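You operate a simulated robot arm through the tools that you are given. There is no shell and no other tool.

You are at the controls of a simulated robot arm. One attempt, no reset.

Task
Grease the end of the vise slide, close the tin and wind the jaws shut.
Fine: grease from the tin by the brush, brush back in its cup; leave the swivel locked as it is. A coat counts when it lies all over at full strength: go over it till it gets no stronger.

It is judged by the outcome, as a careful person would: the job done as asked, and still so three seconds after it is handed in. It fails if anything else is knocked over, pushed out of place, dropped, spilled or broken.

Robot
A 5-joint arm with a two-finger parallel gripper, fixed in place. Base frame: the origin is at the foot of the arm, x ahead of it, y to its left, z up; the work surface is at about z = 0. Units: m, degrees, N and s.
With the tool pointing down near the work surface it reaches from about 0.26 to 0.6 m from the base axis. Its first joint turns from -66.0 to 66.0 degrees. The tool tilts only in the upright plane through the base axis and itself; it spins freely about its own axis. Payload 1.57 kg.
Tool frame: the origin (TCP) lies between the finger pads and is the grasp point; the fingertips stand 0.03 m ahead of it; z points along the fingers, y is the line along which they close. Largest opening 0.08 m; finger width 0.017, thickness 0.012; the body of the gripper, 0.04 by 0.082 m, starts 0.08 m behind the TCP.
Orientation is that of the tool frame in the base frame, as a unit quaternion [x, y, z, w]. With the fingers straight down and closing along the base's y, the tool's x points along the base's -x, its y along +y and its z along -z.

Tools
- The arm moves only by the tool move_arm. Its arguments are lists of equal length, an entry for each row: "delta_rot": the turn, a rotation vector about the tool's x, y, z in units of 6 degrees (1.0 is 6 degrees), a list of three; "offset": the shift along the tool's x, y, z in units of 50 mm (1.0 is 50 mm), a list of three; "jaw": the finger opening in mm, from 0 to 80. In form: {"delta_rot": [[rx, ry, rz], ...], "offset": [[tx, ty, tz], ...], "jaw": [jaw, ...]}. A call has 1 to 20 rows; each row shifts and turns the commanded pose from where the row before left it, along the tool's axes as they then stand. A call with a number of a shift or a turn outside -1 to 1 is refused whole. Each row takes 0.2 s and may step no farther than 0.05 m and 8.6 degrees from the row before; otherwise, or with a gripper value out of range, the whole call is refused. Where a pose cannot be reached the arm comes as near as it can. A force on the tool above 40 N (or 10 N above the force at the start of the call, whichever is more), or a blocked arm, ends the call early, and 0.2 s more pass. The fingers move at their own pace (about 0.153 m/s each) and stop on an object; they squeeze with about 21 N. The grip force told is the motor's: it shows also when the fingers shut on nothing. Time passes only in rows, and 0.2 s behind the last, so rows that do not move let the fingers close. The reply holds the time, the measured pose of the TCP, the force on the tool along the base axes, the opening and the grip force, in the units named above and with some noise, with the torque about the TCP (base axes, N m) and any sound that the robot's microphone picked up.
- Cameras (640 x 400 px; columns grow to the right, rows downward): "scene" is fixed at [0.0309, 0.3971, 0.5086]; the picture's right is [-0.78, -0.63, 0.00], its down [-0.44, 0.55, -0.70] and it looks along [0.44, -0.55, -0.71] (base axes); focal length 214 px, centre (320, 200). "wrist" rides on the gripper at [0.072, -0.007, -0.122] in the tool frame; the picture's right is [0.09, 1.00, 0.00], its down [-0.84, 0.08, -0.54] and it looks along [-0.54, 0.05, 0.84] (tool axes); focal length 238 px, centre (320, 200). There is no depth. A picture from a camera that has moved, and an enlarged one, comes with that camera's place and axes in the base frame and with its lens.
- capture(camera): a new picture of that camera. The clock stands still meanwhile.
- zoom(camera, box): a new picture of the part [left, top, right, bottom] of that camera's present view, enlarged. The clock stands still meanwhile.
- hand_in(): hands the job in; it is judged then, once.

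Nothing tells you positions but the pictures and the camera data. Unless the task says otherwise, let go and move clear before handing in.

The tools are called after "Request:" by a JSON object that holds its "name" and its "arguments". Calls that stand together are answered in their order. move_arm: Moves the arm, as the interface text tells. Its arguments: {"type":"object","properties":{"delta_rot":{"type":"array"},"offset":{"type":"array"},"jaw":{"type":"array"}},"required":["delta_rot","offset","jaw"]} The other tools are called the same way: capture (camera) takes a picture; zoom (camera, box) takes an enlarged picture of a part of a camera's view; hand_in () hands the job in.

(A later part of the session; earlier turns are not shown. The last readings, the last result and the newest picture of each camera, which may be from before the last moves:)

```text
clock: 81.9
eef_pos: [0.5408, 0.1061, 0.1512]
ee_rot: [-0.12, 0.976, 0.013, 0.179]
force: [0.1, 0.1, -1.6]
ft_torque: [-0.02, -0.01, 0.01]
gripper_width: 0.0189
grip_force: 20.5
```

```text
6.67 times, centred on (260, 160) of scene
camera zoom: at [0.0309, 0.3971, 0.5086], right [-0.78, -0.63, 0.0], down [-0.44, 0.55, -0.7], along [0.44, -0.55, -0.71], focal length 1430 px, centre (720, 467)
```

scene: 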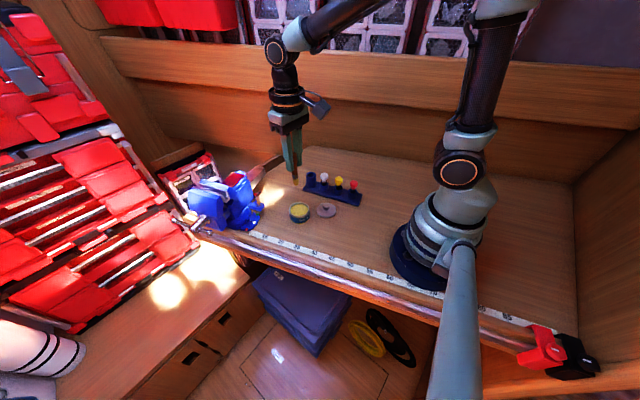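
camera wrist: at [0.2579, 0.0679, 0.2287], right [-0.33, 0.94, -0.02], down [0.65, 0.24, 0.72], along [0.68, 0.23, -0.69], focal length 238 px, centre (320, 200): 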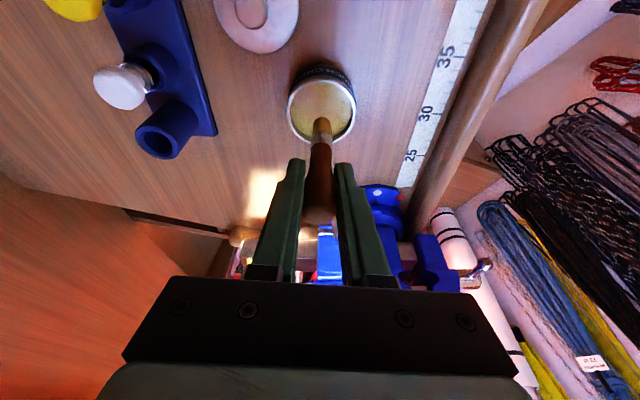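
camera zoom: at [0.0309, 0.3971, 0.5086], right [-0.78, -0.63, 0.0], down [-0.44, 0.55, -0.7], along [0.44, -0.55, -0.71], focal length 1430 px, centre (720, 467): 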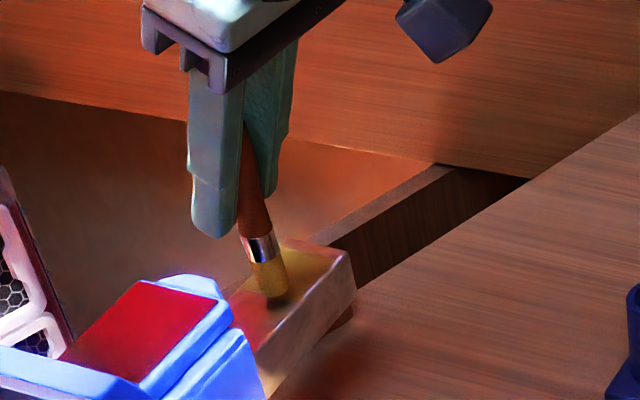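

The brush sprang back straight. I'll continue with lighter contact, lanes moving to the far side.

Request:
{"name": "move_arm", "arguments": {"delta_rot": [[0, 0, 0], [0, 0, 0], [0, 0, 0], [0, 0, 0], [0, 0, 0], [0, 0, 0], [0, 0, 0], [0, 0, 0]], "offset": [[0.01, 0, 0.024], [-0.0105, -0.1997, 0.0042], [-0.0105, -0.1997, 0.0042], [-0.0105, -0.1997, 0.0042], [-0.1296, 0.008, 0.0525], [0.0105, 0.1997, -0.0042], [0.0105, 0.1997, -0.0042], [0.0105, 0.1997, -0.0042]], "jaw": [5, 5, 5, 5, 5, 5, 5, 5]}}

Request:
{"name": "zoom", "arguments": {"camera": "wrist", "box": [270, 60, 410, 200]}}

```text
clock: 83.7
eef_pos: [0.5488, 0.107, 0.1499]
ee_rot: [-0.119, 0.976, 0.013, 0.181]
force: [-0.9, -0.1, -1.1]
ft_torque: [0.0, 0.0, -0.01]
gripper_width: 0.0189
grip_force: 21.0
```

```text
2.86 times, centred on (340, 130) of wrist
camera zoom: at [0.442, 0.0755, 0.2386], right [-0.32, 0.95, -0.05], down [0.55, 0.23, 0.8], along [0.77, 0.23, -0.59], focal length 681 px, centre (263, 400)
```

zoom: 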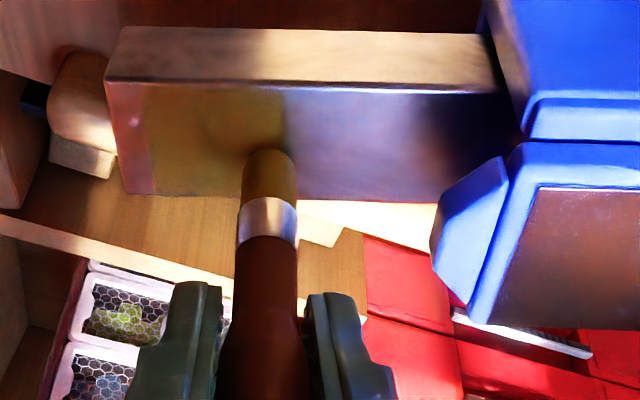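

Request:
{"name": "move_arm", "arguments": {"delta_rot": [[0, 0, 0], [0, 0, 0], [0, 0, 0], [0, 0, 0], [0, 0, 0], [0, 0, 0], [0, 0, 0], [0, 0, 0], [0, 0, 0], [0, 0, 0], [0, 0, 0], [0, 0, 0], [0, 0, 0]], "offset": [[0.011, 0, 0.028], [-0.0105, -0.1997, 0.0042], [-0.0105, -0.1997, 0.0042], [-0.0105, -0.1997, 0.0042], [-0.074, 0.0046, 0.03], [0.0105, 0.1997, -0.0042], [0.0105, 0.1997, -0.0042], [0.0105, 0.1997, -0.0042], [0.111, -0.007, -0.045], [0.111, -0.007, -0.045], [-0.0105, -0.1997, 0.0042], [-0.0105, -0.1997, 0.0042], [-0.0105, -0.1997, 0.0042]], "jaw": [5, 5, 5, 5, 5, 5, 5, 5, 5, 5, 5, 5, 5]}}

Request:
{"name": "zoom", "arguments": {"camera": "wrist", "box": [270, 60, 410, 200]}}

Request:
{"name": "zoom", "arguments": {"camera": "scene", "box": [225, 130, 295, 190]}}

```text
clock: 86.5
eef_pos: [0.5503, 0.0765, 0.1505]
ee_rot: [-0.117, 0.976, 0.003, 0.182]
force: [-0.7, 0.2, -0.7]
ft_torque: [-0.01, -0.06, 0.02]
gripper_width: 0.0188
grip_force: 20.8
```

```text
2.86 times, centred on (340, 130) of wrist
camera zoom: at [0.4433, 0.0476, 0.2384], right [-0.31, 0.95, -0.07], down [0.55, 0.24, 0.8], along [0.78, 0.21, -0.59], focal length 681 px, centre (263, 400)
```

zoom: 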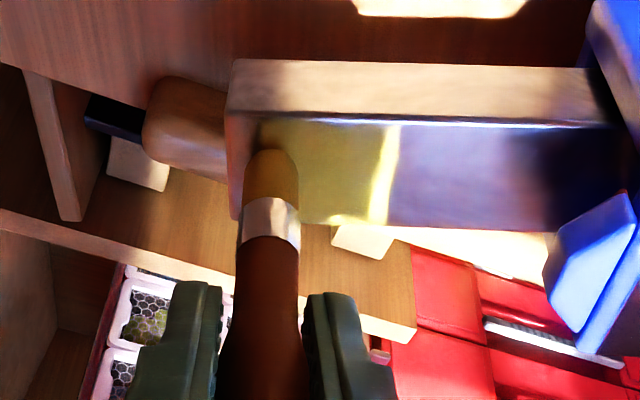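

```text
6.67 times, centred on (260, 160) of scene
camera zoom: at [0.0309, 0.3971, 0.5086], right [-0.78, -0.63, 0.0], down [-0.44, 0.55, -0.7], along [0.44, -0.55, -0.71], focal length 1430 px, centre (720, 467)
```

zoom: 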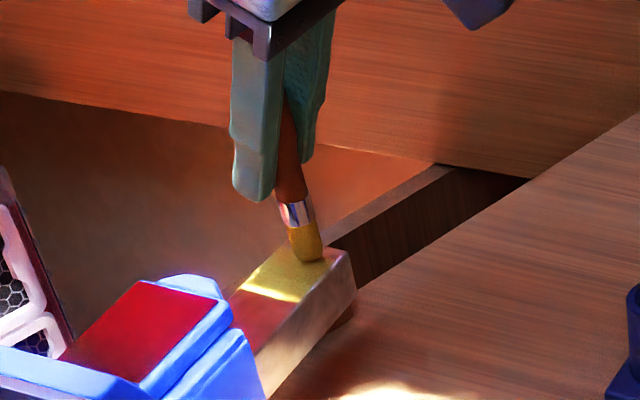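

Request:
{"name": "zoom", "arguments": {"camera": "scene", "box": [250, 158, 278, 180]}}

Request:
{"name": "zoom", "arguments": {"camera": "wrist", "box": [310, 80, 380, 120]}}

```text
16.00 times, centred on (264, 169) of scene
camera zoom: at [0.0309, 0.3971, 0.5086], right [-0.78, -0.63, 0.0], down [-0.44, 0.55, -0.7], along [0.44, -0.55, -0.71], focal length 3432 px, centre (1216, 696)
```

zoom: 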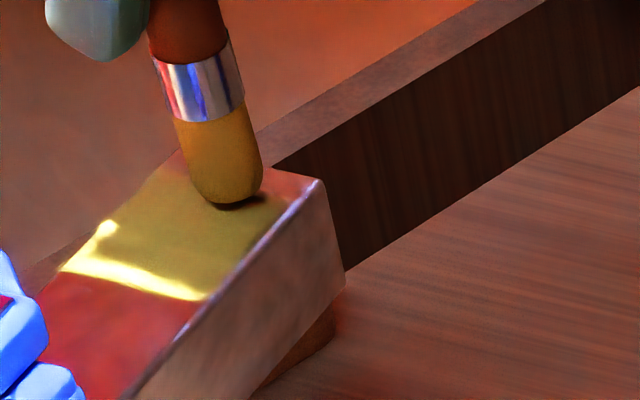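

```text
9.14 times, centred on (345, 100) of wrist
camera zoom: at [0.4433, 0.0476, 0.2384], right [-0.31, 0.95, -0.07], down [0.55, 0.24, 0.8], along [0.78, 0.21, -0.59], focal length 2179 px, centre (91, 1114)
```

zoom: 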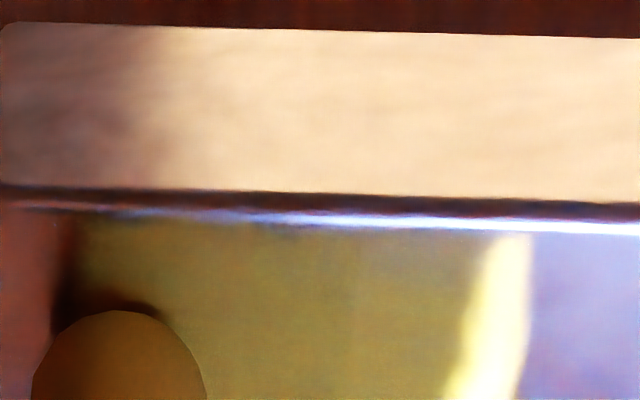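

The coat now looks nearly opaque and matches the brush colour in shade. One more set of passes on the near side and along the body-side border.

Request:
{"name": "move_arm", "arguments": {"delta_rot": [[0, 0, 0], [0, 0, 0], [0, 0, 0], [0, 0, 0], [0, 0, 0], [0, 0, 0], [0, 0, 0], [0, 0, 0], [0, 0, 0], [0, 0, 0], [0, 0, 0]], "offset": [[0.0135, 0, 0.0334], [0.1296, -0.008, -0.0525], [0.009, 0.17, -0.0036], [0.009, 0.17, -0.0036], [0.009, 0.17, -0.0036], [0.009, 0.17, -0.0036], [0.111, -0.007, -0.045], [-0.009, -0.17, 0.0036], [-0.009, -0.17, 0.0036], [-0.009, -0.17, 0.0036], [-0.009, -0.17, 0.0036]], "jaw": [5, 5, 5, 5, 5, 5, 5, 5, 5, 5, 5]}}

Request:
{"name": "zoom", "arguments": {"camera": "wrist", "box": [270, 60, 410, 200]}}

Request:
{"name": "zoom", "arguments": {"camera": "scene", "box": [250, 158, 278, 180]}}

```text
clock: 88.9
eef_pos: [0.5369, 0.0721, 0.1492]
ee_rot: [-0.118, 0.976, 0.002, 0.183]
force: [1.1, 0.0, -0.5]
ft_torque: [-0.04, -0.02, -0.01]
gripper_width: 0.0188
grip_force: 21.1
```

```text
2.86 times, centred on (340, 130) of wrist
camera zoom: at [0.4298, 0.0439, 0.238], right [-0.31, 0.95, -0.07], down [0.55, 0.24, 0.8], along [0.78, 0.21, -0.59], focal length 681 px, centre (263, 400)
```

zoom: 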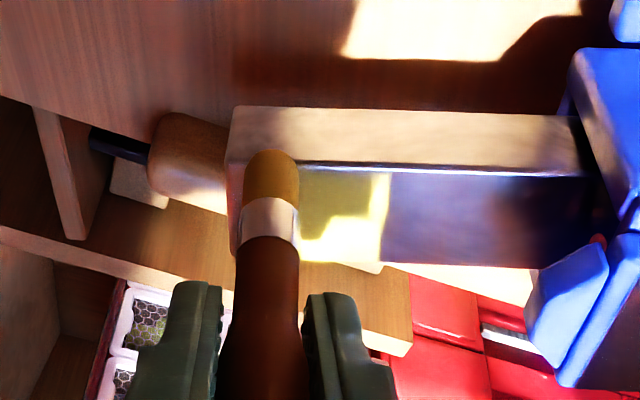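

```text
16.00 times, centred on (264, 169) of scene
camera zoom: at [0.0309, 0.3971, 0.5086], right [-0.78, -0.63, 0.0], down [-0.44, 0.55, -0.7], along [0.44, -0.55, -0.71], focal length 3432 px, centre (1216, 696)
```

zoom: 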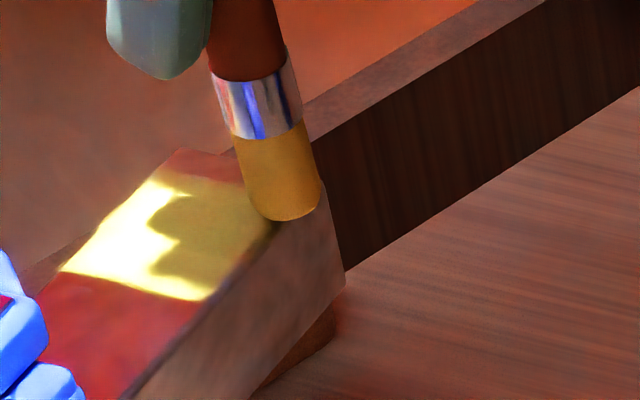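

I'll do another full pass at slightly firmer contact and then come back to this same pose to compare like with like.

Request:
{"name": "move_arm", "arguments": {"delta_rot": [[0, 0, 0], [0, 0, 0], [0, 0, 0], [0, 0, 0], [0, 0, 0], [0, 0, 0], [0, 0, 0], [0, 0, 0], [0, 0, 0], [0, 0, 0], [0, 0, 0], [0, 0, 0], [0, 0, 0], [0, 0, 0], [0, 0, 0], [0, 0, 0], [0, 0, 0], [0, 0, 0], [0, 0, 0], [0, 0, 0]], "offset": [[0.011, 0.03, 0.028], [0.009, 0.17, -0.0036], [0.009, 0.17, -0.0036], [0.009, 0.17, -0.0036], [0.009, 0.17, -0.0036], [-0.111, 0.007, 0.045], [-0.009, -0.17, 0.0036], [-0.009, -0.17, 0.0036], [-0.009, -0.17, 0.0036], [-0.009, -0.17, 0.0036], [-0.111, 0.007, 0.045], [0.009, 0.17, -0.0036], [0.009, 0.17, -0.0036], [0.009, 0.17, -0.0036], [0.009, 0.17, -0.0036], [-0.111, 0.007, 0.045], [-0.009, -0.17, 0.0036], [-0.009, -0.17, 0.0036], [-0.009, -0.17, 0.0036], [-0.009, -0.17, 0.0036]], "jaw": [5, 5, 5, 5, 5, 5, 5, 5, 5, 5, 5, 5, 5, 5, 5, 5, 5, 5, 5, 5]}}

Request:
{"name": "zoom", "arguments": {"camera": "wrist", "box": [270, 60, 410, 200]}}

```text
clock: 93.1
eef_pos: [0.5522, 0.0788, 0.1464]
ee_rot: [-0.117, 0.976, 0.004, 0.182]
force: [0.0, 0.9, 0.3]
ft_torque: [-0.01, 0.02, -0.01]
gripper_width: 0.0189
grip_force: 20.6
```

```text
2.86 times, centred on (340, 130) of wrist
camera zoom: at [0.4456, 0.0498, 0.2356], right [-0.31, 0.95, -0.07], down [0.55, 0.24, 0.8], along [0.77, 0.21, -0.6], focal length 681 px, centre (263, 400)
```

zoom: 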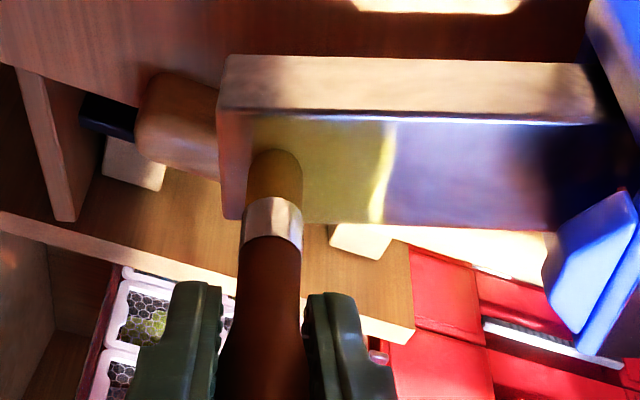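

Request:
{"name": "move_arm", "arguments": {"delta_rot": [[0, 0, 0], [0, 0, 0], [0, 0, 0], [0, 0, 0], [0, 0, 0], [0, 0, 0], [0, 0, 0], [0, 0, 0], [0, 0, 0], [0, 0, 0], [0, 0, 0]], "offset": [[-0.105, 0.007, 0.058], [0.009, 0.17, -0.0036], [0.009, 0.17, -0.0036], [0.009, 0.17, -0.0036], [0.009, 0.17, -0.0036], [-0.074, 0.0046, 0.03], [-0.009, -0.17, 0.0036], [-0.009, -0.17, 0.0036], [-0.009, -0.17, 0.0036], [-0.009, -0.17, 0.0036], [0.148, -0.0092, -0.06]], "jaw": [5, 5, 5, 5, 5, 5, 5, 5, 5, 5, 5]}}

Request:
{"name": "zoom", "arguments": {"camera": "wrist", "box": [270, 60, 410, 200]}}

Request:
{"name": "zoom", "arguments": {"camera": "scene", "box": [250, 158, 278, 180]}}

```text
clock: 95.5
eef_pos: [0.5563, 0.0776, 0.147]
ee_rot: [-0.118, 0.976, 0.003, 0.181]
force: [-0.4, -0.6, -0.3]
ft_torque: [0.03, -0.02, -0.01]
gripper_width: 0.0186
grip_force: 20.9
```

```text
2.86 times, centred on (340, 130) of wrist
camera zoom: at [0.4493, 0.05, 0.235], right [-0.31, 0.95, -0.07], down [0.55, 0.24, 0.8], along [0.78, 0.21, -0.59], focal length 681 px, centre (263, 400)
```

zoom: 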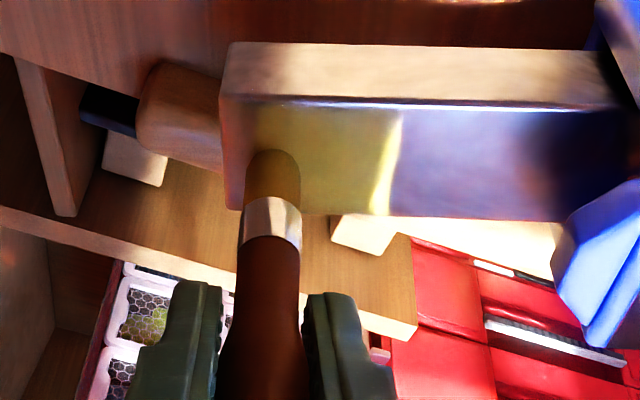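

```text
16.00 times, centred on (264, 169) of scene
camera zoom: at [0.0309, 0.3971, 0.5086], right [-0.78, -0.63, 0.0], down [-0.44, 0.55, -0.7], along [0.44, -0.55, -0.71], focal length 3432 px, centre (1216, 696)
```

zoom: 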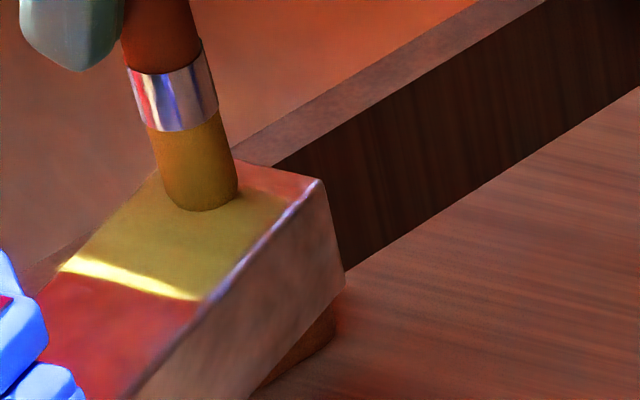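

The coat now looks even and no longer changing much. The brush has slid and tilted in the grip, so I'll return it to its cup now (I can regrip it straight if another coat is needed) and inspect the coat freely.

Request:
{"name": "move_arm", "arguments": {"delta_rot": [[0, 0, 0], [0, 0, 0], [0.373, 0, 0.922], [0.373, 0, 0.922], [0.373, 0, 0.922], [0, 0, 0], [0, 0, 0], [0, 0, 0], [0, 0, 0], [0, 0, 0]], "offset": [[-0.225, 0, -0.556], [-0.225, 0, -0.556], [0, 0, 0], [0, 0, 0], [0, 0, 0], [0.676, -0.566, -0.274], [0.676, -0.566, -0.274], [0.676, -0.566, -0.274], [0.676, -0.566, -0.274], [0, 0, 0]], "jaw": [5, 5, 5, 5, 5, 5, 5, 5, 5, 5]}}

Request:
{"name": "capture", "arguments": {"camera": "wrist"}}

Request:
{"name": "zoom", "arguments": {"camera": "scene", "box": [270, 110, 390, 210]}}

Request:
{"name": "zoom", "arguments": {"camera": "scene", "box": [250, 158, 278, 180]}}

```text
clock: 97.7
eef_pos: [0.4068, -0.0273, 0.2055]
ee_rot: [0.031, 0.983, -0.006, 0.18]
force: [-0.4, -0.2, -0.2]
ft_torque: [-0.02, -0.01, 0.01]
gripper_width: 0.0188
grip_force: 21.2
out of reach, approached as far as the arm can: row 4
```

```text
taken
camera wrist: at [0.2969, -0.027, 0.2942], right [-0.02, 1.0, -0.03], down [0.6, 0.04, 0.8], along [0.8, 0.0, -0.6], focal length 238 px, centre (320, 200)
```

wrist: 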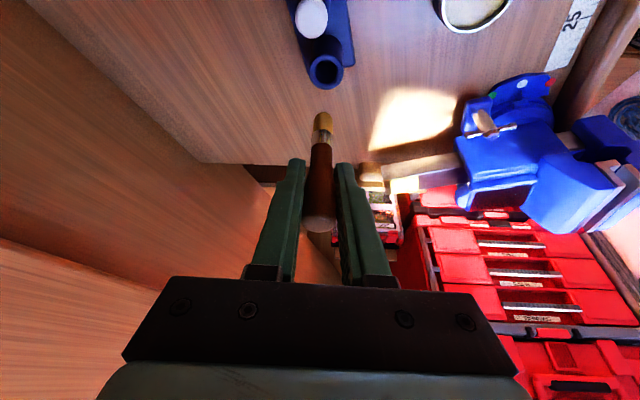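

```text
4.00 times, centred on (330, 160) of scene
camera zoom: at [0.0308, 0.3971, 0.5086], right [-0.78, -0.63, 0.0], down [-0.44, 0.55, -0.7], along [0.44, -0.55, -0.71], focal length 858 px, centre (280, 360)
```

zoom: 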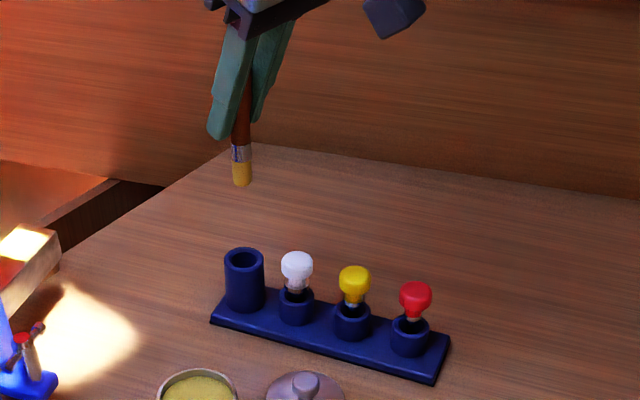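

```text
16.00 times, centred on (264, 169) of scene
camera zoom: at [0.0308, 0.3971, 0.5086], right [-0.78, -0.63, 0.0], down [-0.44, 0.55, -0.7], along [0.44, -0.55, -0.71], focal length 3432 px, centre (1216, 696)
```

zoom: 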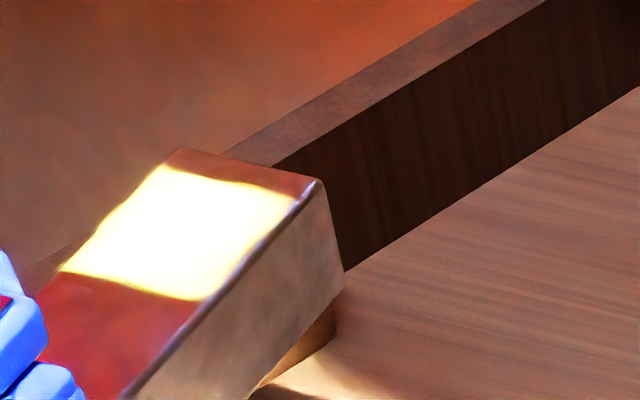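

The brush is vertical over the cup, offset by about 3 mm. I'll correct and lower to just above the rim to check.

Request:
{"name": "move_arm", "arguments": {"delta_rot": [[0, 0, 0], [0, 0, 0], [0, 0, 0], [0, 0, 0]], "offset": [[0.058, 0.036, -0.024], [0.21, 0, 0.519], [0.21, 0, 0.519], [0, 0, 0]], "jaw": [5, 5, 5, 5]}}

Request:
{"name": "zoom", "arguments": {"camera": "wrist", "box": [270, 40, 370, 240]}}

Request:
{"name": "zoom", "arguments": {"camera": "scene", "box": [290, 130, 350, 200]}}

```text
clock: 98.7
eef_pos: [0.4002, -0.0209, 0.1488]
ee_rot: [0.03, 0.983, -0.004, 0.18]
force: [-1.0, -0.9, 0.0]
ft_torque: [-0.05, -0.01, -0.02]
gripper_width: 0.0187
grip_force: 21.2
```

```text
2.00 times, centred on (320, 140) of wrist
camera zoom: at [0.2901, -0.0208, 0.2376], right [-0.02, 1.0, -0.03], down [0.59, 0.04, 0.8], along [0.8, 0.0, -0.6], focal length 477 px, centre (320, 320)
```

zoom: 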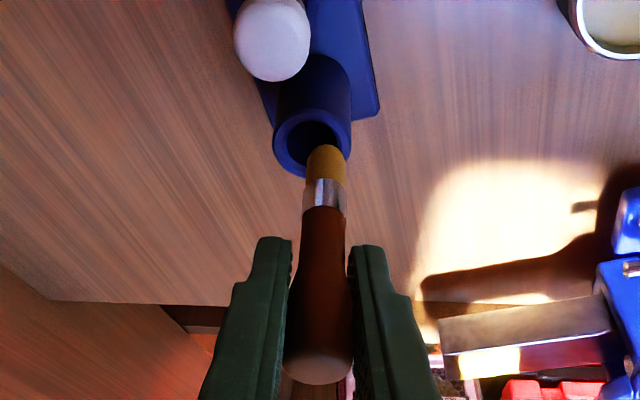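

```text
5.71 times, centred on (320, 165) of scene
camera zoom: at [0.0309, 0.3971, 0.5086], right [-0.78, -0.63, 0.0], down [-0.44, 0.55, -0.7], along [0.44, -0.55, -0.71], focal length 1226 px, centre (320, 400)
```

zoom: 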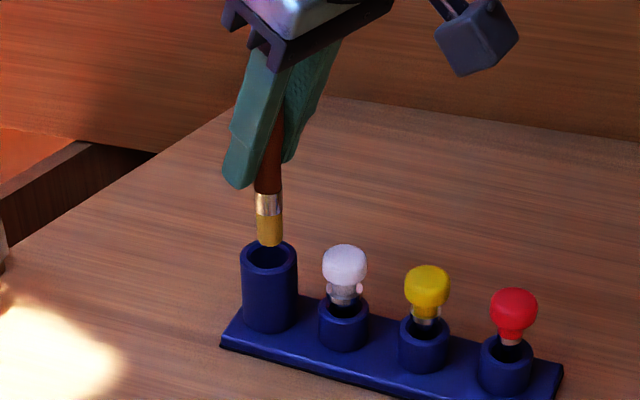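

The tip is about 4–5 mm off the cup axis. I'll correct and look again before inserting.

Request:
{"name": "move_arm", "arguments": {"delta_rot": [[0, 0, 0], [0, 0, 0]], "offset": [[-0.05, -0.076, 0.02], [0, 0, 0]], "jaw": [5, 5]}}

Request:
{"name": "zoom", "arguments": {"camera": "wrist", "box": [290, 80, 350, 130]}}

Request:
{"name": "zoom", "arguments": {"camera": "scene", "box": [300, 150, 330, 190]}}

```text
clock: 99.3
eef_pos: [0.404, -0.0243, 0.1491]
ee_rot: [0.03, 0.983, -0.005, 0.18]
force: [0.1, -0.3, -0.4]
ft_torque: [-0.02, -0.03, 0.01]
gripper_width: 0.0184
grip_force: 20.8
```

```text
8.00 times, centred on (320, 105) of wrist
camera zoom: at [0.2921, -0.0239, 0.2384], right [-0.02, 1.0, -0.03], down [0.6, 0.04, 0.8], along [0.8, 0.0, -0.6], focal length 1907 px, centre (320, 960)
```

zoom: 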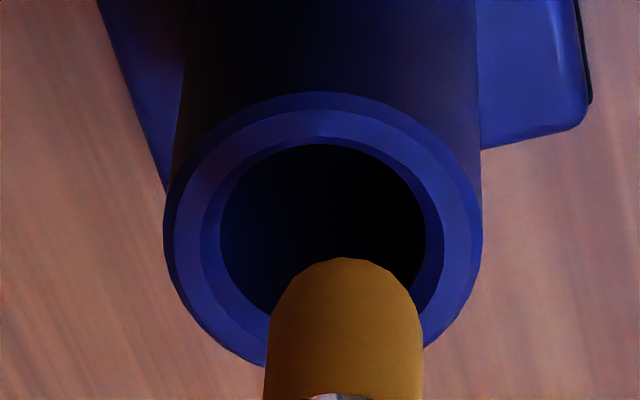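

```text
10.00 times, centred on (315, 170) of scene
camera zoom: at [0.0309, 0.3971, 0.5086], right [-0.78, -0.63, 0.0], down [-0.44, 0.55, -0.7], along [0.44, -0.55, -0.71], focal length 2145 px, centre (370, 500)
```

zoom: 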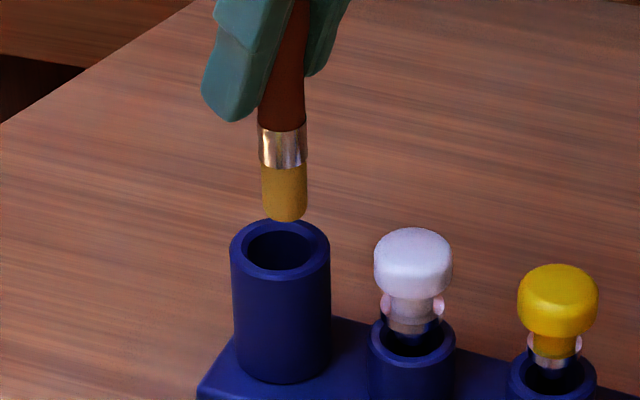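

Aligned within about 2 mm. I'll lower slowly into the cup.

Request:
{"name": "move_arm", "arguments": {"delta_rot": [[0, 0, 0], [0, 0, 0], [0, 0, 0]], "offset": [[0.075, -0.015, 0.185], [0.075, 0, 0.185], [0, 0, 0]], "jaw": [5, 5, 5]}}

Request:
{"name": "zoom", "arguments": {"camera": "wrist", "box": [290, 70, 350, 130]}}

Request:
{"name": "zoom", "arguments": {"camera": "scene", "box": [300, 150, 330, 190]}}

```text
clock: 100.1
eef_pos: [0.4023, -0.024, 0.13]
ee_rot: [0.031, 0.983, -0.005, 0.18]
force: [0.2, 0.2, -1.0]
ft_torque: [0.01, 0.0, 0.01]
gripper_width: 0.0188
grip_force: 20.9
```

```text
6.67 times, centred on (320, 100) of wrist
camera zoom: at [0.2916, -0.0234, 0.2201], right [-0.02, 1.0, -0.03], down [0.6, 0.04, 0.8], along [0.8, 0.0, -0.6], focal length 1589 px, centre (320, 867)
```

zoom: 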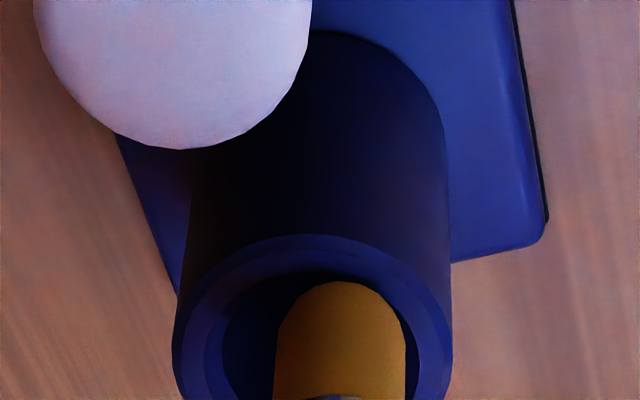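

```text
10.00 times, centred on (315, 170) of scene
camera zoom: at [0.0309, 0.3971, 0.5086], right [-0.78, -0.63, 0.0], down [-0.44, 0.55, -0.7], along [0.44, -0.55, -0.71], focal length 2145 px, centre (370, 500)
```

zoom: 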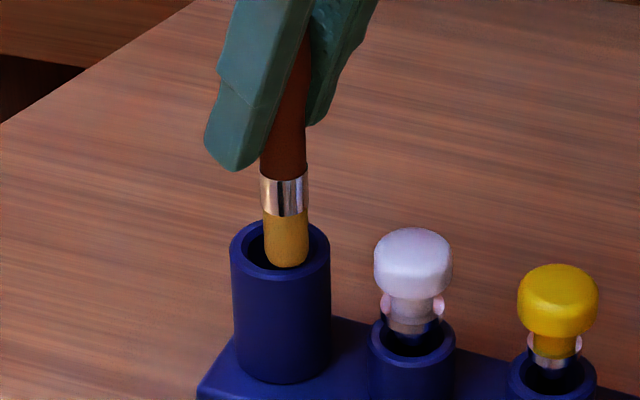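

The tip is in the mouth, but slightly off-centre. A small correction towards the far side and -y, then re-check.

Request:
{"name": "move_arm", "arguments": {"delta_rot": [[0, 0, 0], [0, 0, 0]], "offset": [[-0.058, -0.04, 0.024], [0, 0, 0]], "jaw": [5, 5]}}

Request:
{"name": "zoom", "arguments": {"camera": "wrist", "box": [290, 80, 350, 140]}}

Request:
{"name": "zoom", "arguments": {"camera": "scene", "box": [304, 160, 322, 184]}}

```text
clock: 100.7
eef_pos: [0.4061, -0.0252, 0.1305]
ee_rot: [0.031, 0.983, -0.006, 0.18]
force: [-0.5, -0.5, 0.0]
ft_torque: [0.01, 0.02, -0.03]
gripper_width: 0.0186
grip_force: 20.8
```

```text
6.67 times, centred on (320, 110) of wrist
camera zoom: at [0.2949, -0.0253, 0.22], right [-0.02, 1.0, -0.03], down [0.6, 0.04, 0.8], along [0.8, 0.0, -0.6], focal length 1589 px, centre (320, 800)
```

zoom: 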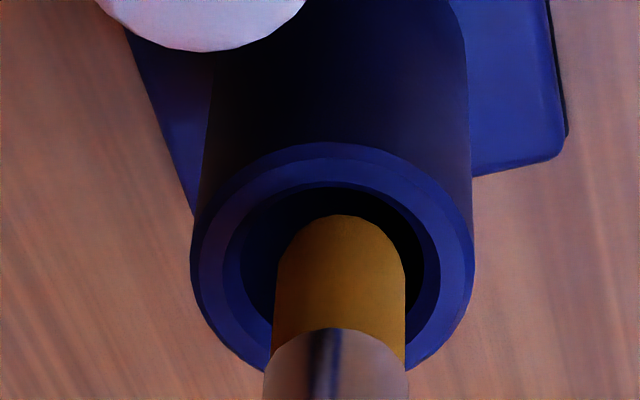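

```text
16.00 times, centred on (313, 172) of scene
camera zoom: at [0.0309, 0.3971, 0.5086], right [-0.78, -0.63, 0.0], down [-0.44, 0.55, -0.7], along [0.44, -0.55, -0.71], focal length 3432 px, centre (432, 648)
```

zoom: 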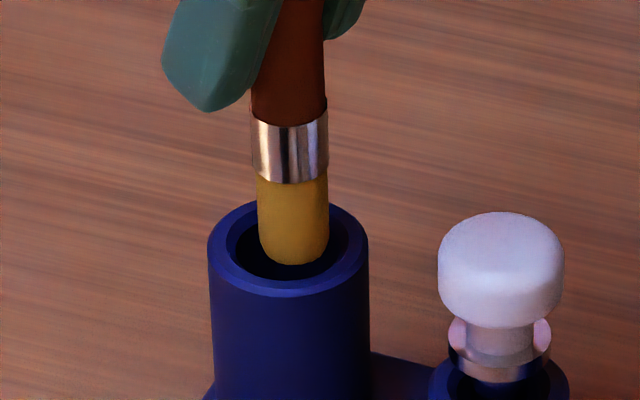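

Well centred now. Lowering further into the cup.

Request:
{"name": "move_arm", "arguments": {"delta_rot": [[0, 0, 0], [0, 0, 0], [0, 0, 0], [0, 0, 0]], "offset": [[0.09, 0, 0.222], [0.09, 0, 0.222], [0.06, 0, 0.148], [0, 0, 0]], "jaw": [5, 5, 5, 5]}}

Request:
{"name": "capture", "arguments": {"camera": "wrist"}}

Request:
{"name": "zoom", "arguments": {"camera": "scene", "box": [300, 150, 330, 190]}}

```text
clock: 101.7
eef_pos: [0.4049, -0.0254, 0.0973]
ee_rot: [0.031, 0.983, -0.006, 0.18]
force: [2.0, -0.4, 0.2]
ft_torque: [-0.03, -0.1, 0.02]
gripper_width: 0.019
grip_force: 20.7
```

```text
taken
camera wrist: at [0.2944, -0.025, 0.1875], right [-0.02, 1.0, -0.03], down [0.59, 0.04, 0.8], along [0.8, 0.0, -0.59], focal length 238 px, centre (320, 200)
```

wrist: 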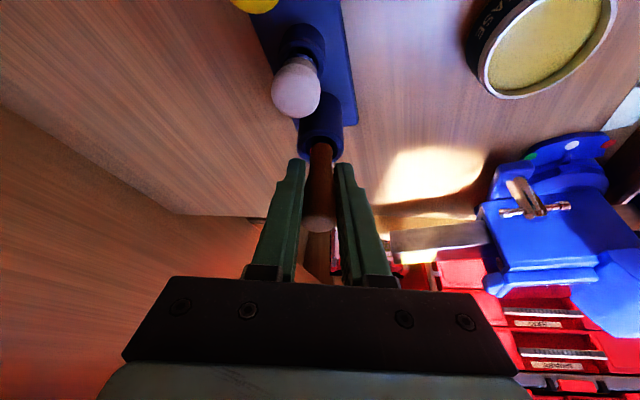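

```text
10.00 times, centred on (315, 170) of scene
camera zoom: at [0.0309, 0.3971, 0.5086], right [-0.78, -0.63, 0.0], down [-0.44, 0.55, -0.7], along [0.44, -0.55, -0.71], focal length 2145 px, centre (370, 500)
```

zoom: 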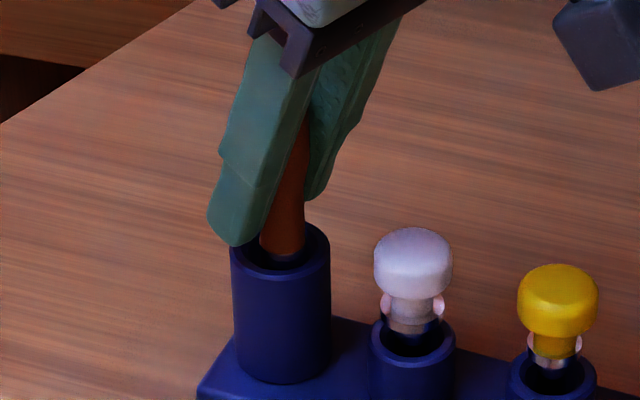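

The brush is seated in the cup. A few more millimetres down, then release gently.

Request:
{"name": "move_arm", "arguments": {"delta_rot": [[0, 0, 0], [0, 0, 0]], "offset": [[0.0375, 0, 0.0927], [0, 0, 0]], "jaw": [5, 5]}}

Request:
{"name": "zoom", "arguments": {"camera": "scene", "box": [300, 150, 330, 190]}}

```text
clock: 102.3
eef_pos: [0.4052, -0.0261, 0.0928]
ee_rot: [0.031, 0.983, -0.005, 0.18]
force: [2.4, -1.2, -0.1]
ft_torque: [-0.06, -0.17, 0.0]
gripper_width: 0.019
grip_force: 20.6
```

```text
10.00 times, centred on (315, 170) of scene
camera zoom: at [0.0309, 0.3971, 0.5086], right [-0.78, -0.63, 0.0], down [-0.44, 0.55, -0.7], along [0.44, -0.55, -0.71], focal length 2145 px, centre (370, 500)
```

zoom: 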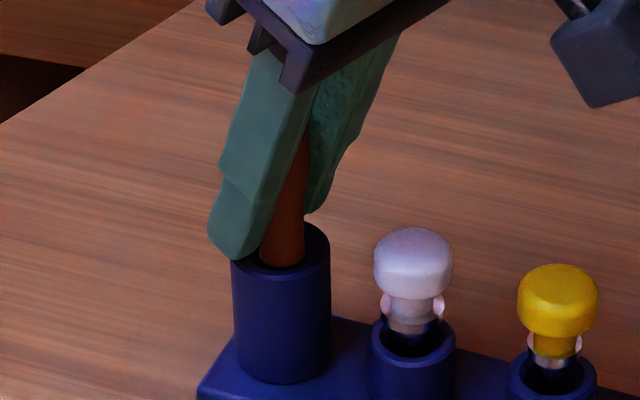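

Request:
{"name": "move_arm", "arguments": {"delta_rot": [[0, 0, 0], [0, 0, 0], [0, 0, 0], [0, 0, 0], [0, 0, 0]], "offset": [[0, 0, 0], [0, 0, 0], [0, 0, 0], [0, 0, -0.8], [0, 0, -0.8]], "jaw": [26, 36, 46, 46, 46]}}

Request:
{"name": "zoom", "arguments": {"camera": "scene", "box": [280, 140, 360, 200]}}

Request:
{"name": "capture", "arguments": {"camera": "wrist"}}

```text
clock: 103.5
eef_pos: [0.3749, -0.0255, 0.1706]
ee_rot: [0.03, 0.984, -0.006, 0.178]
force: [0.0, 0.2, -1.1]
ft_torque: [0.01, -0.01, 0.02]
gripper_width: 0.0459
grip_force: 0.0
```

```text
6.67 times, centred on (320, 170) of scene
camera zoom: at [0.0309, 0.3971, 0.5086], right [-0.78, -0.63, 0.0], down [-0.44, 0.55, -0.7], along [0.44, -0.55, -0.71], focal length 1430 px, centre (320, 400)
```

zoom: 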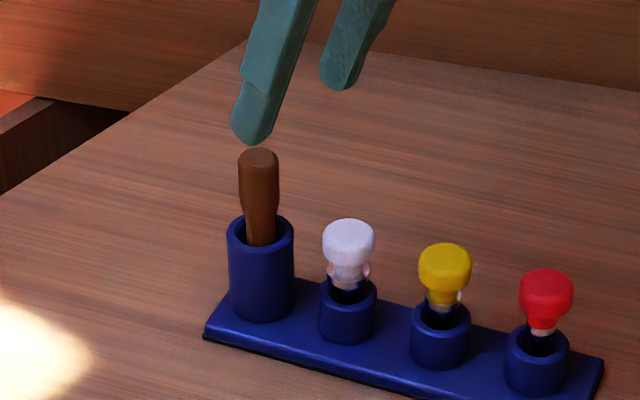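

```text
taken
camera wrist: at [0.2648, -0.0241, 0.2585], right [-0.02, 1.0, -0.03], down [0.6, 0.04, 0.8], along [0.8, 0.0, -0.6], focal length 238 px, centre (320, 200)
```

wrist: 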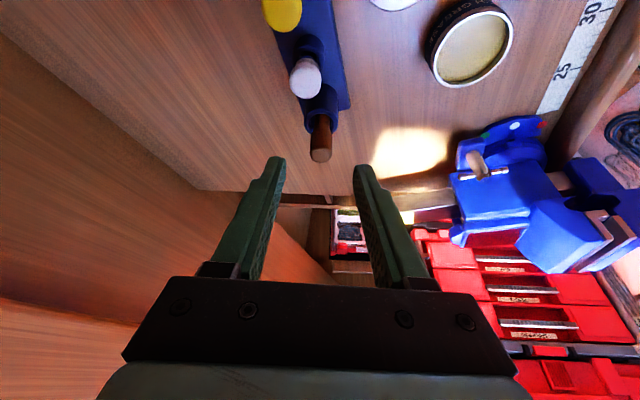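

The brush stands upright in its cup. I'll bring the tool back to vertical and look at the coat from the same reference viewpoint as before.

Request:
{"name": "move_arm", "arguments": {"delta_rot": [[0, 0.92, 0], [0, 0.92, 0], [0, 0.92, 0], [0, 0.91, 0], [0, 0, -0.62], [0, 0, 0]], "offset": [[0, 0, 0], [0, 0, 0], [0, 0, 0], [0, 0, -0.6], [0, 0, 0], [0, 0, 0]], "jaw": [46, 30, 20, 5, 5, 5]}}

```text
clock: 104.9
eef_pos: [0.3733, -0.0258, 0.1976]
ee_rot: [-0.008, 1.0, 0.001, -0.012]
force: [0.7, -0.2, 0.9]
ft_torque: [-0.02, -0.02, 0.03]
gripper_width: 0.0048
grip_force: 0.1
```

Request:
{"name": "move_arm", "arguments": {"delta_rot": [[0, -0.22, 0], [0, 0, 0], [0, 0, 0], [0, 0, 0]], "offset": [[-0.82, 0.267, -0.05], [-0.82, 0.267, -0.05], [-0.82, 0.267, -0.05], [0, 0, 0]], "jaw": [5, 5, 5, 5]}}

Request:
{"name": "zoom", "arguments": {"camera": "wrist", "box": [340, 120, 460, 220]}}

Request:
{"name": "zoom", "arguments": {"camera": "wrist", "box": [370, 155, 426, 199]}}

Request:
{"name": "zoom", "arguments": {"camera": "scene", "box": [250, 160, 274, 178]}}

```text
clock: 105.9
eef_pos: [0.4985, 0.0163, 0.2043]
ee_rot: [-0.007, 1.0, 0.0, 0.001]
force: [0.1, -0.5, -0.1]
ft_torque: [0.01, 0.0, 0.01]
gripper_width: 0.0053
grip_force: 0.1
```

```text
4.00 times, centred on (400, 170) of wrist
camera zoom: at [0.4274, 0.0088, 0.3252], right [-0.11, 0.99, 0.0], down [0.83, 0.09, 0.54], along [0.54, 0.06, -0.84], focal length 953 px, centre (0, 320)
```

zoom: 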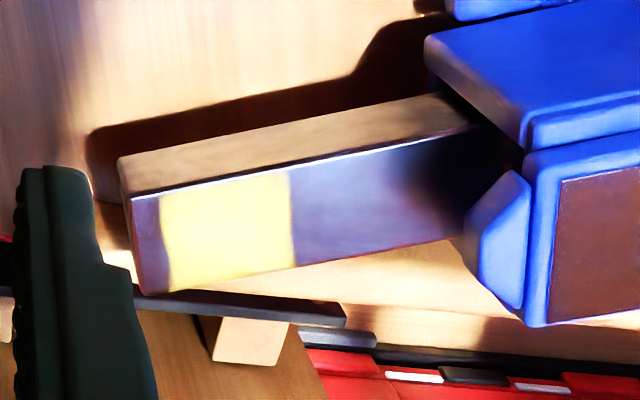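

```text
9.09 times, centred on (398, 177) of wrist
camera zoom: at [0.4274, 0.0088, 0.3252], right [-0.11, 0.99, 0.0], down [0.83, 0.09, 0.54], along [0.54, 0.06, -0.84], focal length 2167 px, centre (-389, 409)
```

zoom: 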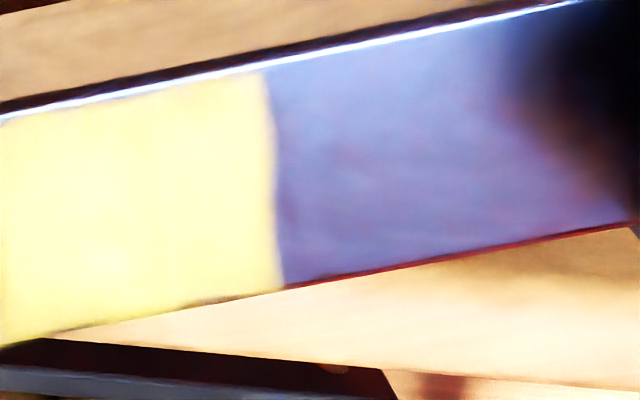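

```text
16.00 times, centred on (262, 169) of scene
camera zoom: at [0.0309, 0.3971, 0.5086], right [-0.78, -0.63, 0.0], down [-0.44, 0.55, -0.7], along [0.44, -0.55, -0.71], focal length 3432 px, centre (1248, 696)
```

zoom: 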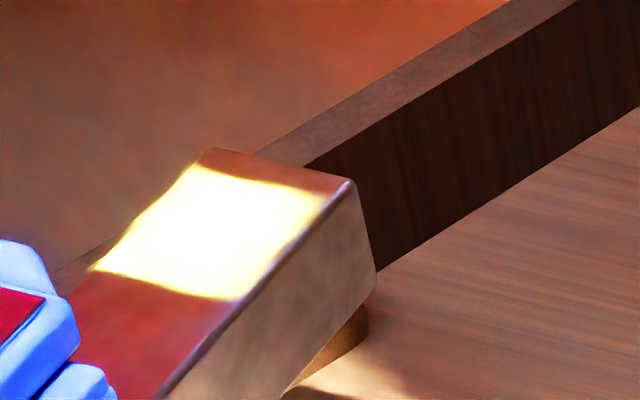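

The sunlit coat looks the same as after the earlier pass. I'll place the closed gripper so it shades the patch while the wrist camera sees it clearly, for a better judgement.

Request:
{"name": "move_arm", "arguments": {"delta_rot": [[0, 0, 0], [0, 0, 0], [0, 0, 0], [0, 0, 0]], "offset": [[-0.75, 0.6, 0], [-0.75, 0.6, 0], [0, 0.2, 0], [0, 0, 0]], "jaw": [5, 5, 5, 5]}}

Request:
{"name": "capture", "arguments": {"camera": "wrist"}}

Request:
{"name": "zoom", "arguments": {"camera": "wrist", "box": [270, 50, 390, 130]}}

Request:
{"name": "zoom", "arguments": {"camera": "scene", "box": [250, 160, 274, 178]}}

```text
clock: 106.9
eef_pos: [0.5709, 0.085, 0.209]
ee_rot: [-0.007, 1.0, 0.001, 0.001]
force: [0.4, 0.5, -1.0]
ft_torque: [0.01, 0.0, -0.01]
gripper_width: 0.0052
grip_force: 0.2
```

```text
taken
camera wrist: at [0.499, 0.0781, 0.3298], right [-0.11, 0.99, 0.0], down [0.83, 0.09, 0.55], along [0.54, 0.06, -0.84], focal length 238 px, centre (320, 200)
```

wrist: 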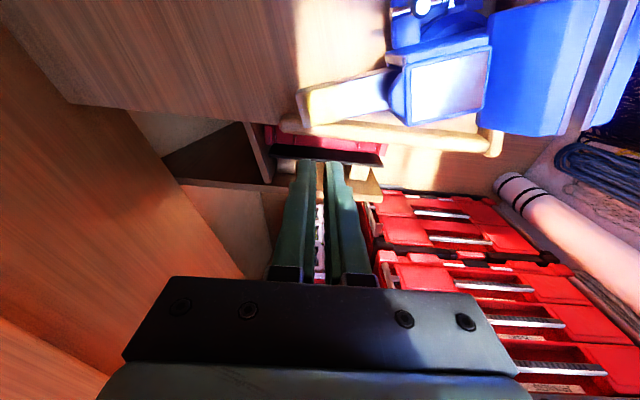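

```text
5.00 times, centred on (330, 90) of wrist
camera zoom: at [0.499, 0.0781, 0.3298], right [-0.11, 0.99, 0.0], down [0.83, 0.09, 0.55], along [0.54, 0.06, -0.84], focal length 1192 px, centre (270, 750)
```

zoom: 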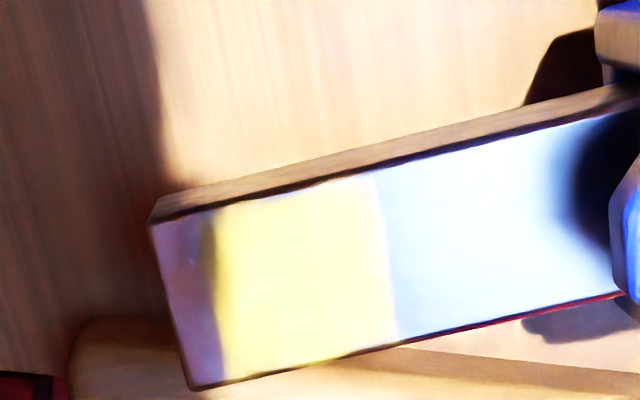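

```text
16.00 times, centred on (262, 169) of scene
camera zoom: at [0.0309, 0.3971, 0.5086], right [-0.78, -0.63, 0.0], down [-0.44, 0.55, -0.7], along [0.44, -0.55, -0.71], focal length 3432 px, centre (1248, 696)
```

zoom: 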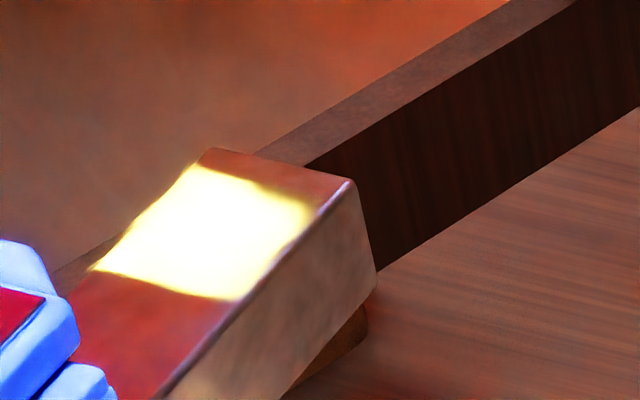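

Request:
{"name": "move_arm", "arguments": {"delta_rot": [[0, 0, 0], [0, 0, 0], [0, 0, 0]], "offset": [[0, 0, 0.6], [0, 0.1, 0.5], [0, 0, 0]], "jaw": [5, 5, 5]}}

Request:
{"name": "zoom", "arguments": {"camera": "wrist", "box": [250, 50, 410, 160]}}

Request:
{"name": "zoom", "arguments": {"camera": "scene", "box": [250, 160, 274, 178]}}

```text
clock: 107.7
eef_pos: [0.5689, 0.0923, 0.1521]
ee_rot: [-0.007, 1.0, 0.001, 0.004]
force: [0.3, -0.2, -0.3]
ft_torque: [0.01, 0.02, -0.01]
gripper_width: 0.0051
grip_force: 0.1
```

```text
3.64 times, centred on (330, 105) of wrist
camera zoom: at [0.497, 0.0864, 0.274], right [-0.11, 0.99, 0.0], down [0.83, 0.09, 0.55], along [0.55, 0.06, -0.84], focal length 867 px, centre (284, 546)
```

zoom: 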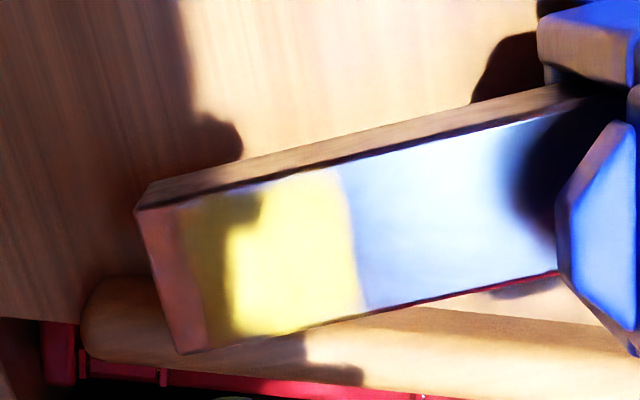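

```text
16.00 times, centred on (262, 169) of scene
camera zoom: at [0.0309, 0.3971, 0.5086], right [-0.78, -0.63, 0.0], down [-0.44, 0.55, -0.7], along [0.44, -0.55, -0.71], focal length 3432 px, centre (1248, 696)
```

zoom: 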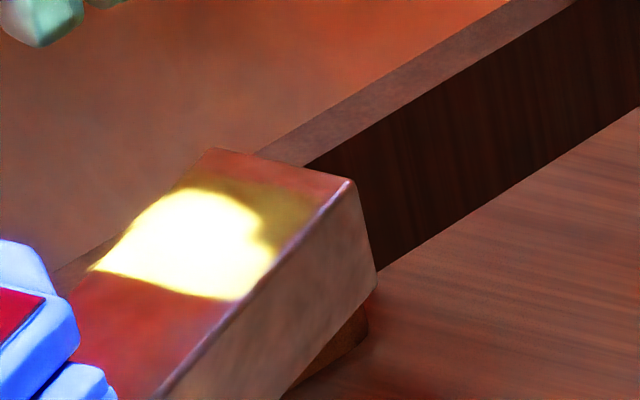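

Request:
{"name": "move_arm", "arguments": {"delta_rot": [[0, 0, 0], [0, 0, 0]], "offset": [[0, 0.6, -0.2], [0, 0, 0]], "jaw": [5, 5]}}

Request:
{"name": "zoom", "arguments": {"camera": "wrist", "box": [210, 50, 370, 160]}}

Request:
{"name": "zoom", "arguments": {"camera": "scene", "box": [250, 160, 274, 178]}}

```text
clock: 108.3
eef_pos: [0.57, 0.1227, 0.1629]
ee_rot: [-0.007, 1.0, 0.001, 0.005]
force: [-0.3, 0.7, -0.2]
ft_torque: [0.03, 0.02, 0.0]
gripper_width: 0.0053
grip_force: 0.0
```

```text
3.64 times, centred on (290, 105) of wrist
camera zoom: at [0.497, 0.1155, 0.285], right [-0.11, 0.99, 0.0], down [0.83, 0.09, 0.55], along [0.55, 0.06, -0.84], focal length 867 px, centre (429, 546)
```

zoom: 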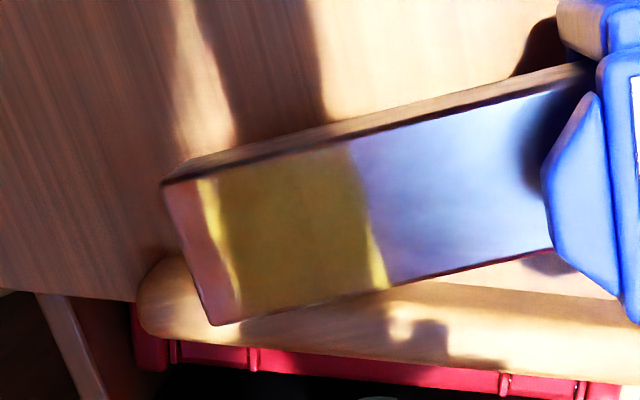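

```text
16.00 times, centred on (262, 169) of scene
camera zoom: at [0.0309, 0.3971, 0.5086], right [-0.78, -0.63, 0.0], down [-0.44, 0.55, -0.7], along [0.44, -0.55, -0.71], focal length 3432 px, centre (1248, 696)
```

zoom: 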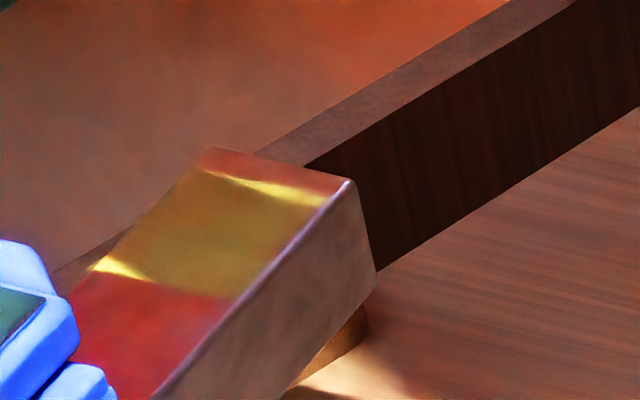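

Request:
{"name": "zoom", "arguments": {"camera": "wrist", "box": [248, 80, 318, 135]}}

Request:
{"name": "zoom", "arguments": {"camera": "scene", "box": [252, 164, 268, 175]}}

```text
7.27 times, centred on (283, 108) of wrist
camera zoom: at [0.497, 0.1155, 0.285], right [-0.11, 0.99, 0.0], down [0.83, 0.09, 0.55], along [0.55, 0.06, -0.84], focal length 1734 px, centre (589, 873)
```

zoom: 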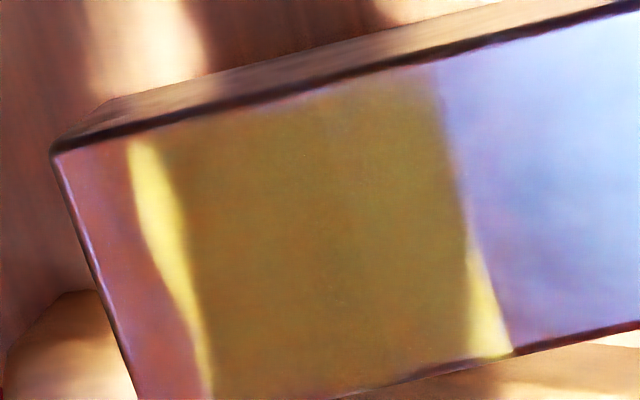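

```text
16.00 times, centred on (260, 170) of scene
camera zoom: at [0.0309, 0.3971, 0.5086], right [-0.78, -0.63, 0.0], down [-0.44, 0.55, -0.7], along [0.44, -0.55, -0.71], focal length 3432 px, centre (1280, 688)
```

zoom: 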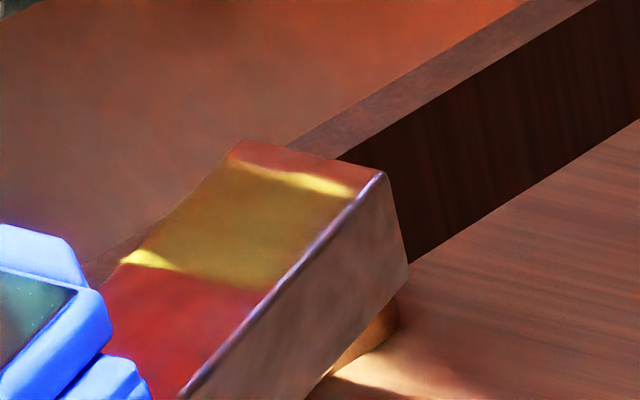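

The coat looks uniform and opaque now. To be sure it gets no stronger, I'll do one more loaded pass with the brush freshly gripped and upright, then compare from this same pose.

Request:
{"name": "move_arm", "arguments": {"delta_rot": [[0, 0, 0], [0, 0, 0], [0, 0, 0], [0, 0, 0], [0, 0, 0], [0, 0, 0], [0, 0, 0]], "offset": [[0, 0, -0.94], [0.652, -0.596, 0], [0.652, -0.596, 0], [0.652, -0.596, 0], [0.652, -0.596, 0], [0.652, -0.596, 0], [0, 0, 0.6]], "jaw": [5, 46, 46, 46, 46, 46, 46]}}

Request:
{"name": "capture", "arguments": {"camera": "wrist"}}

Request:
{"name": "zoom", "arguments": {"camera": "scene", "box": [290, 140, 350, 190]}}

```text
clock: 109.9
eef_pos: [0.4089, -0.0292, 0.1748]
ee_rot: [-0.007, 1.0, 0.001, 0.0]
force: [-0.6, 0.0, 0.0]
ft_torque: [0.0, -0.01, -0.01]
gripper_width: 0.0459
grip_force: 0.1
```

```text
taken
camera wrist: at [0.3372, -0.0366, 0.2973], right [-0.11, 0.99, 0.0], down [0.84, 0.09, 0.54], along [0.54, 0.06, -0.84], focal length 238 px, centre (320, 200)
```

wrist: 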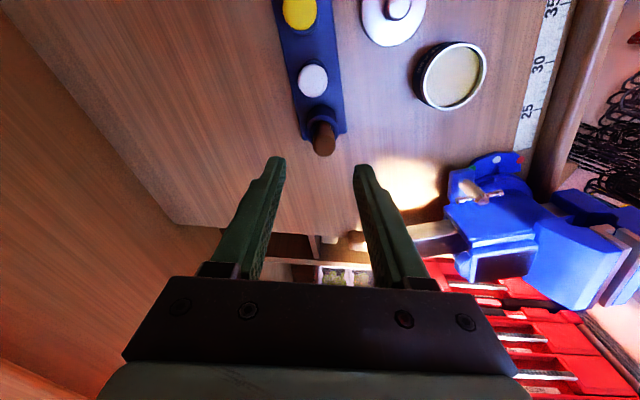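

```text
8.00 times, centred on (320, 165) of scene
camera zoom: at [0.0308, 0.3971, 0.5086], right [-0.78, -0.63, 0.0], down [-0.44, 0.55, -0.7], along [0.44, -0.55, -0.71], focal length 1716 px, centre (320, 480)
```

zoom: 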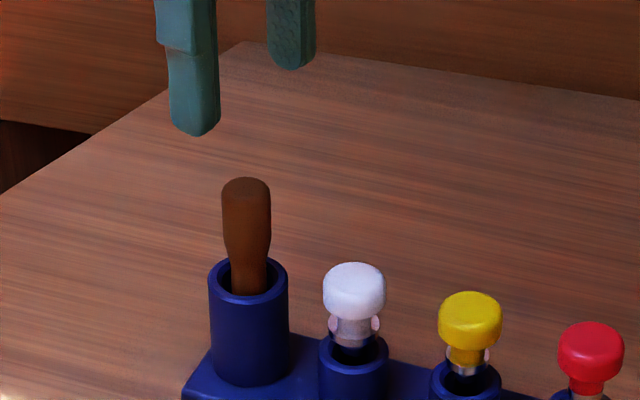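

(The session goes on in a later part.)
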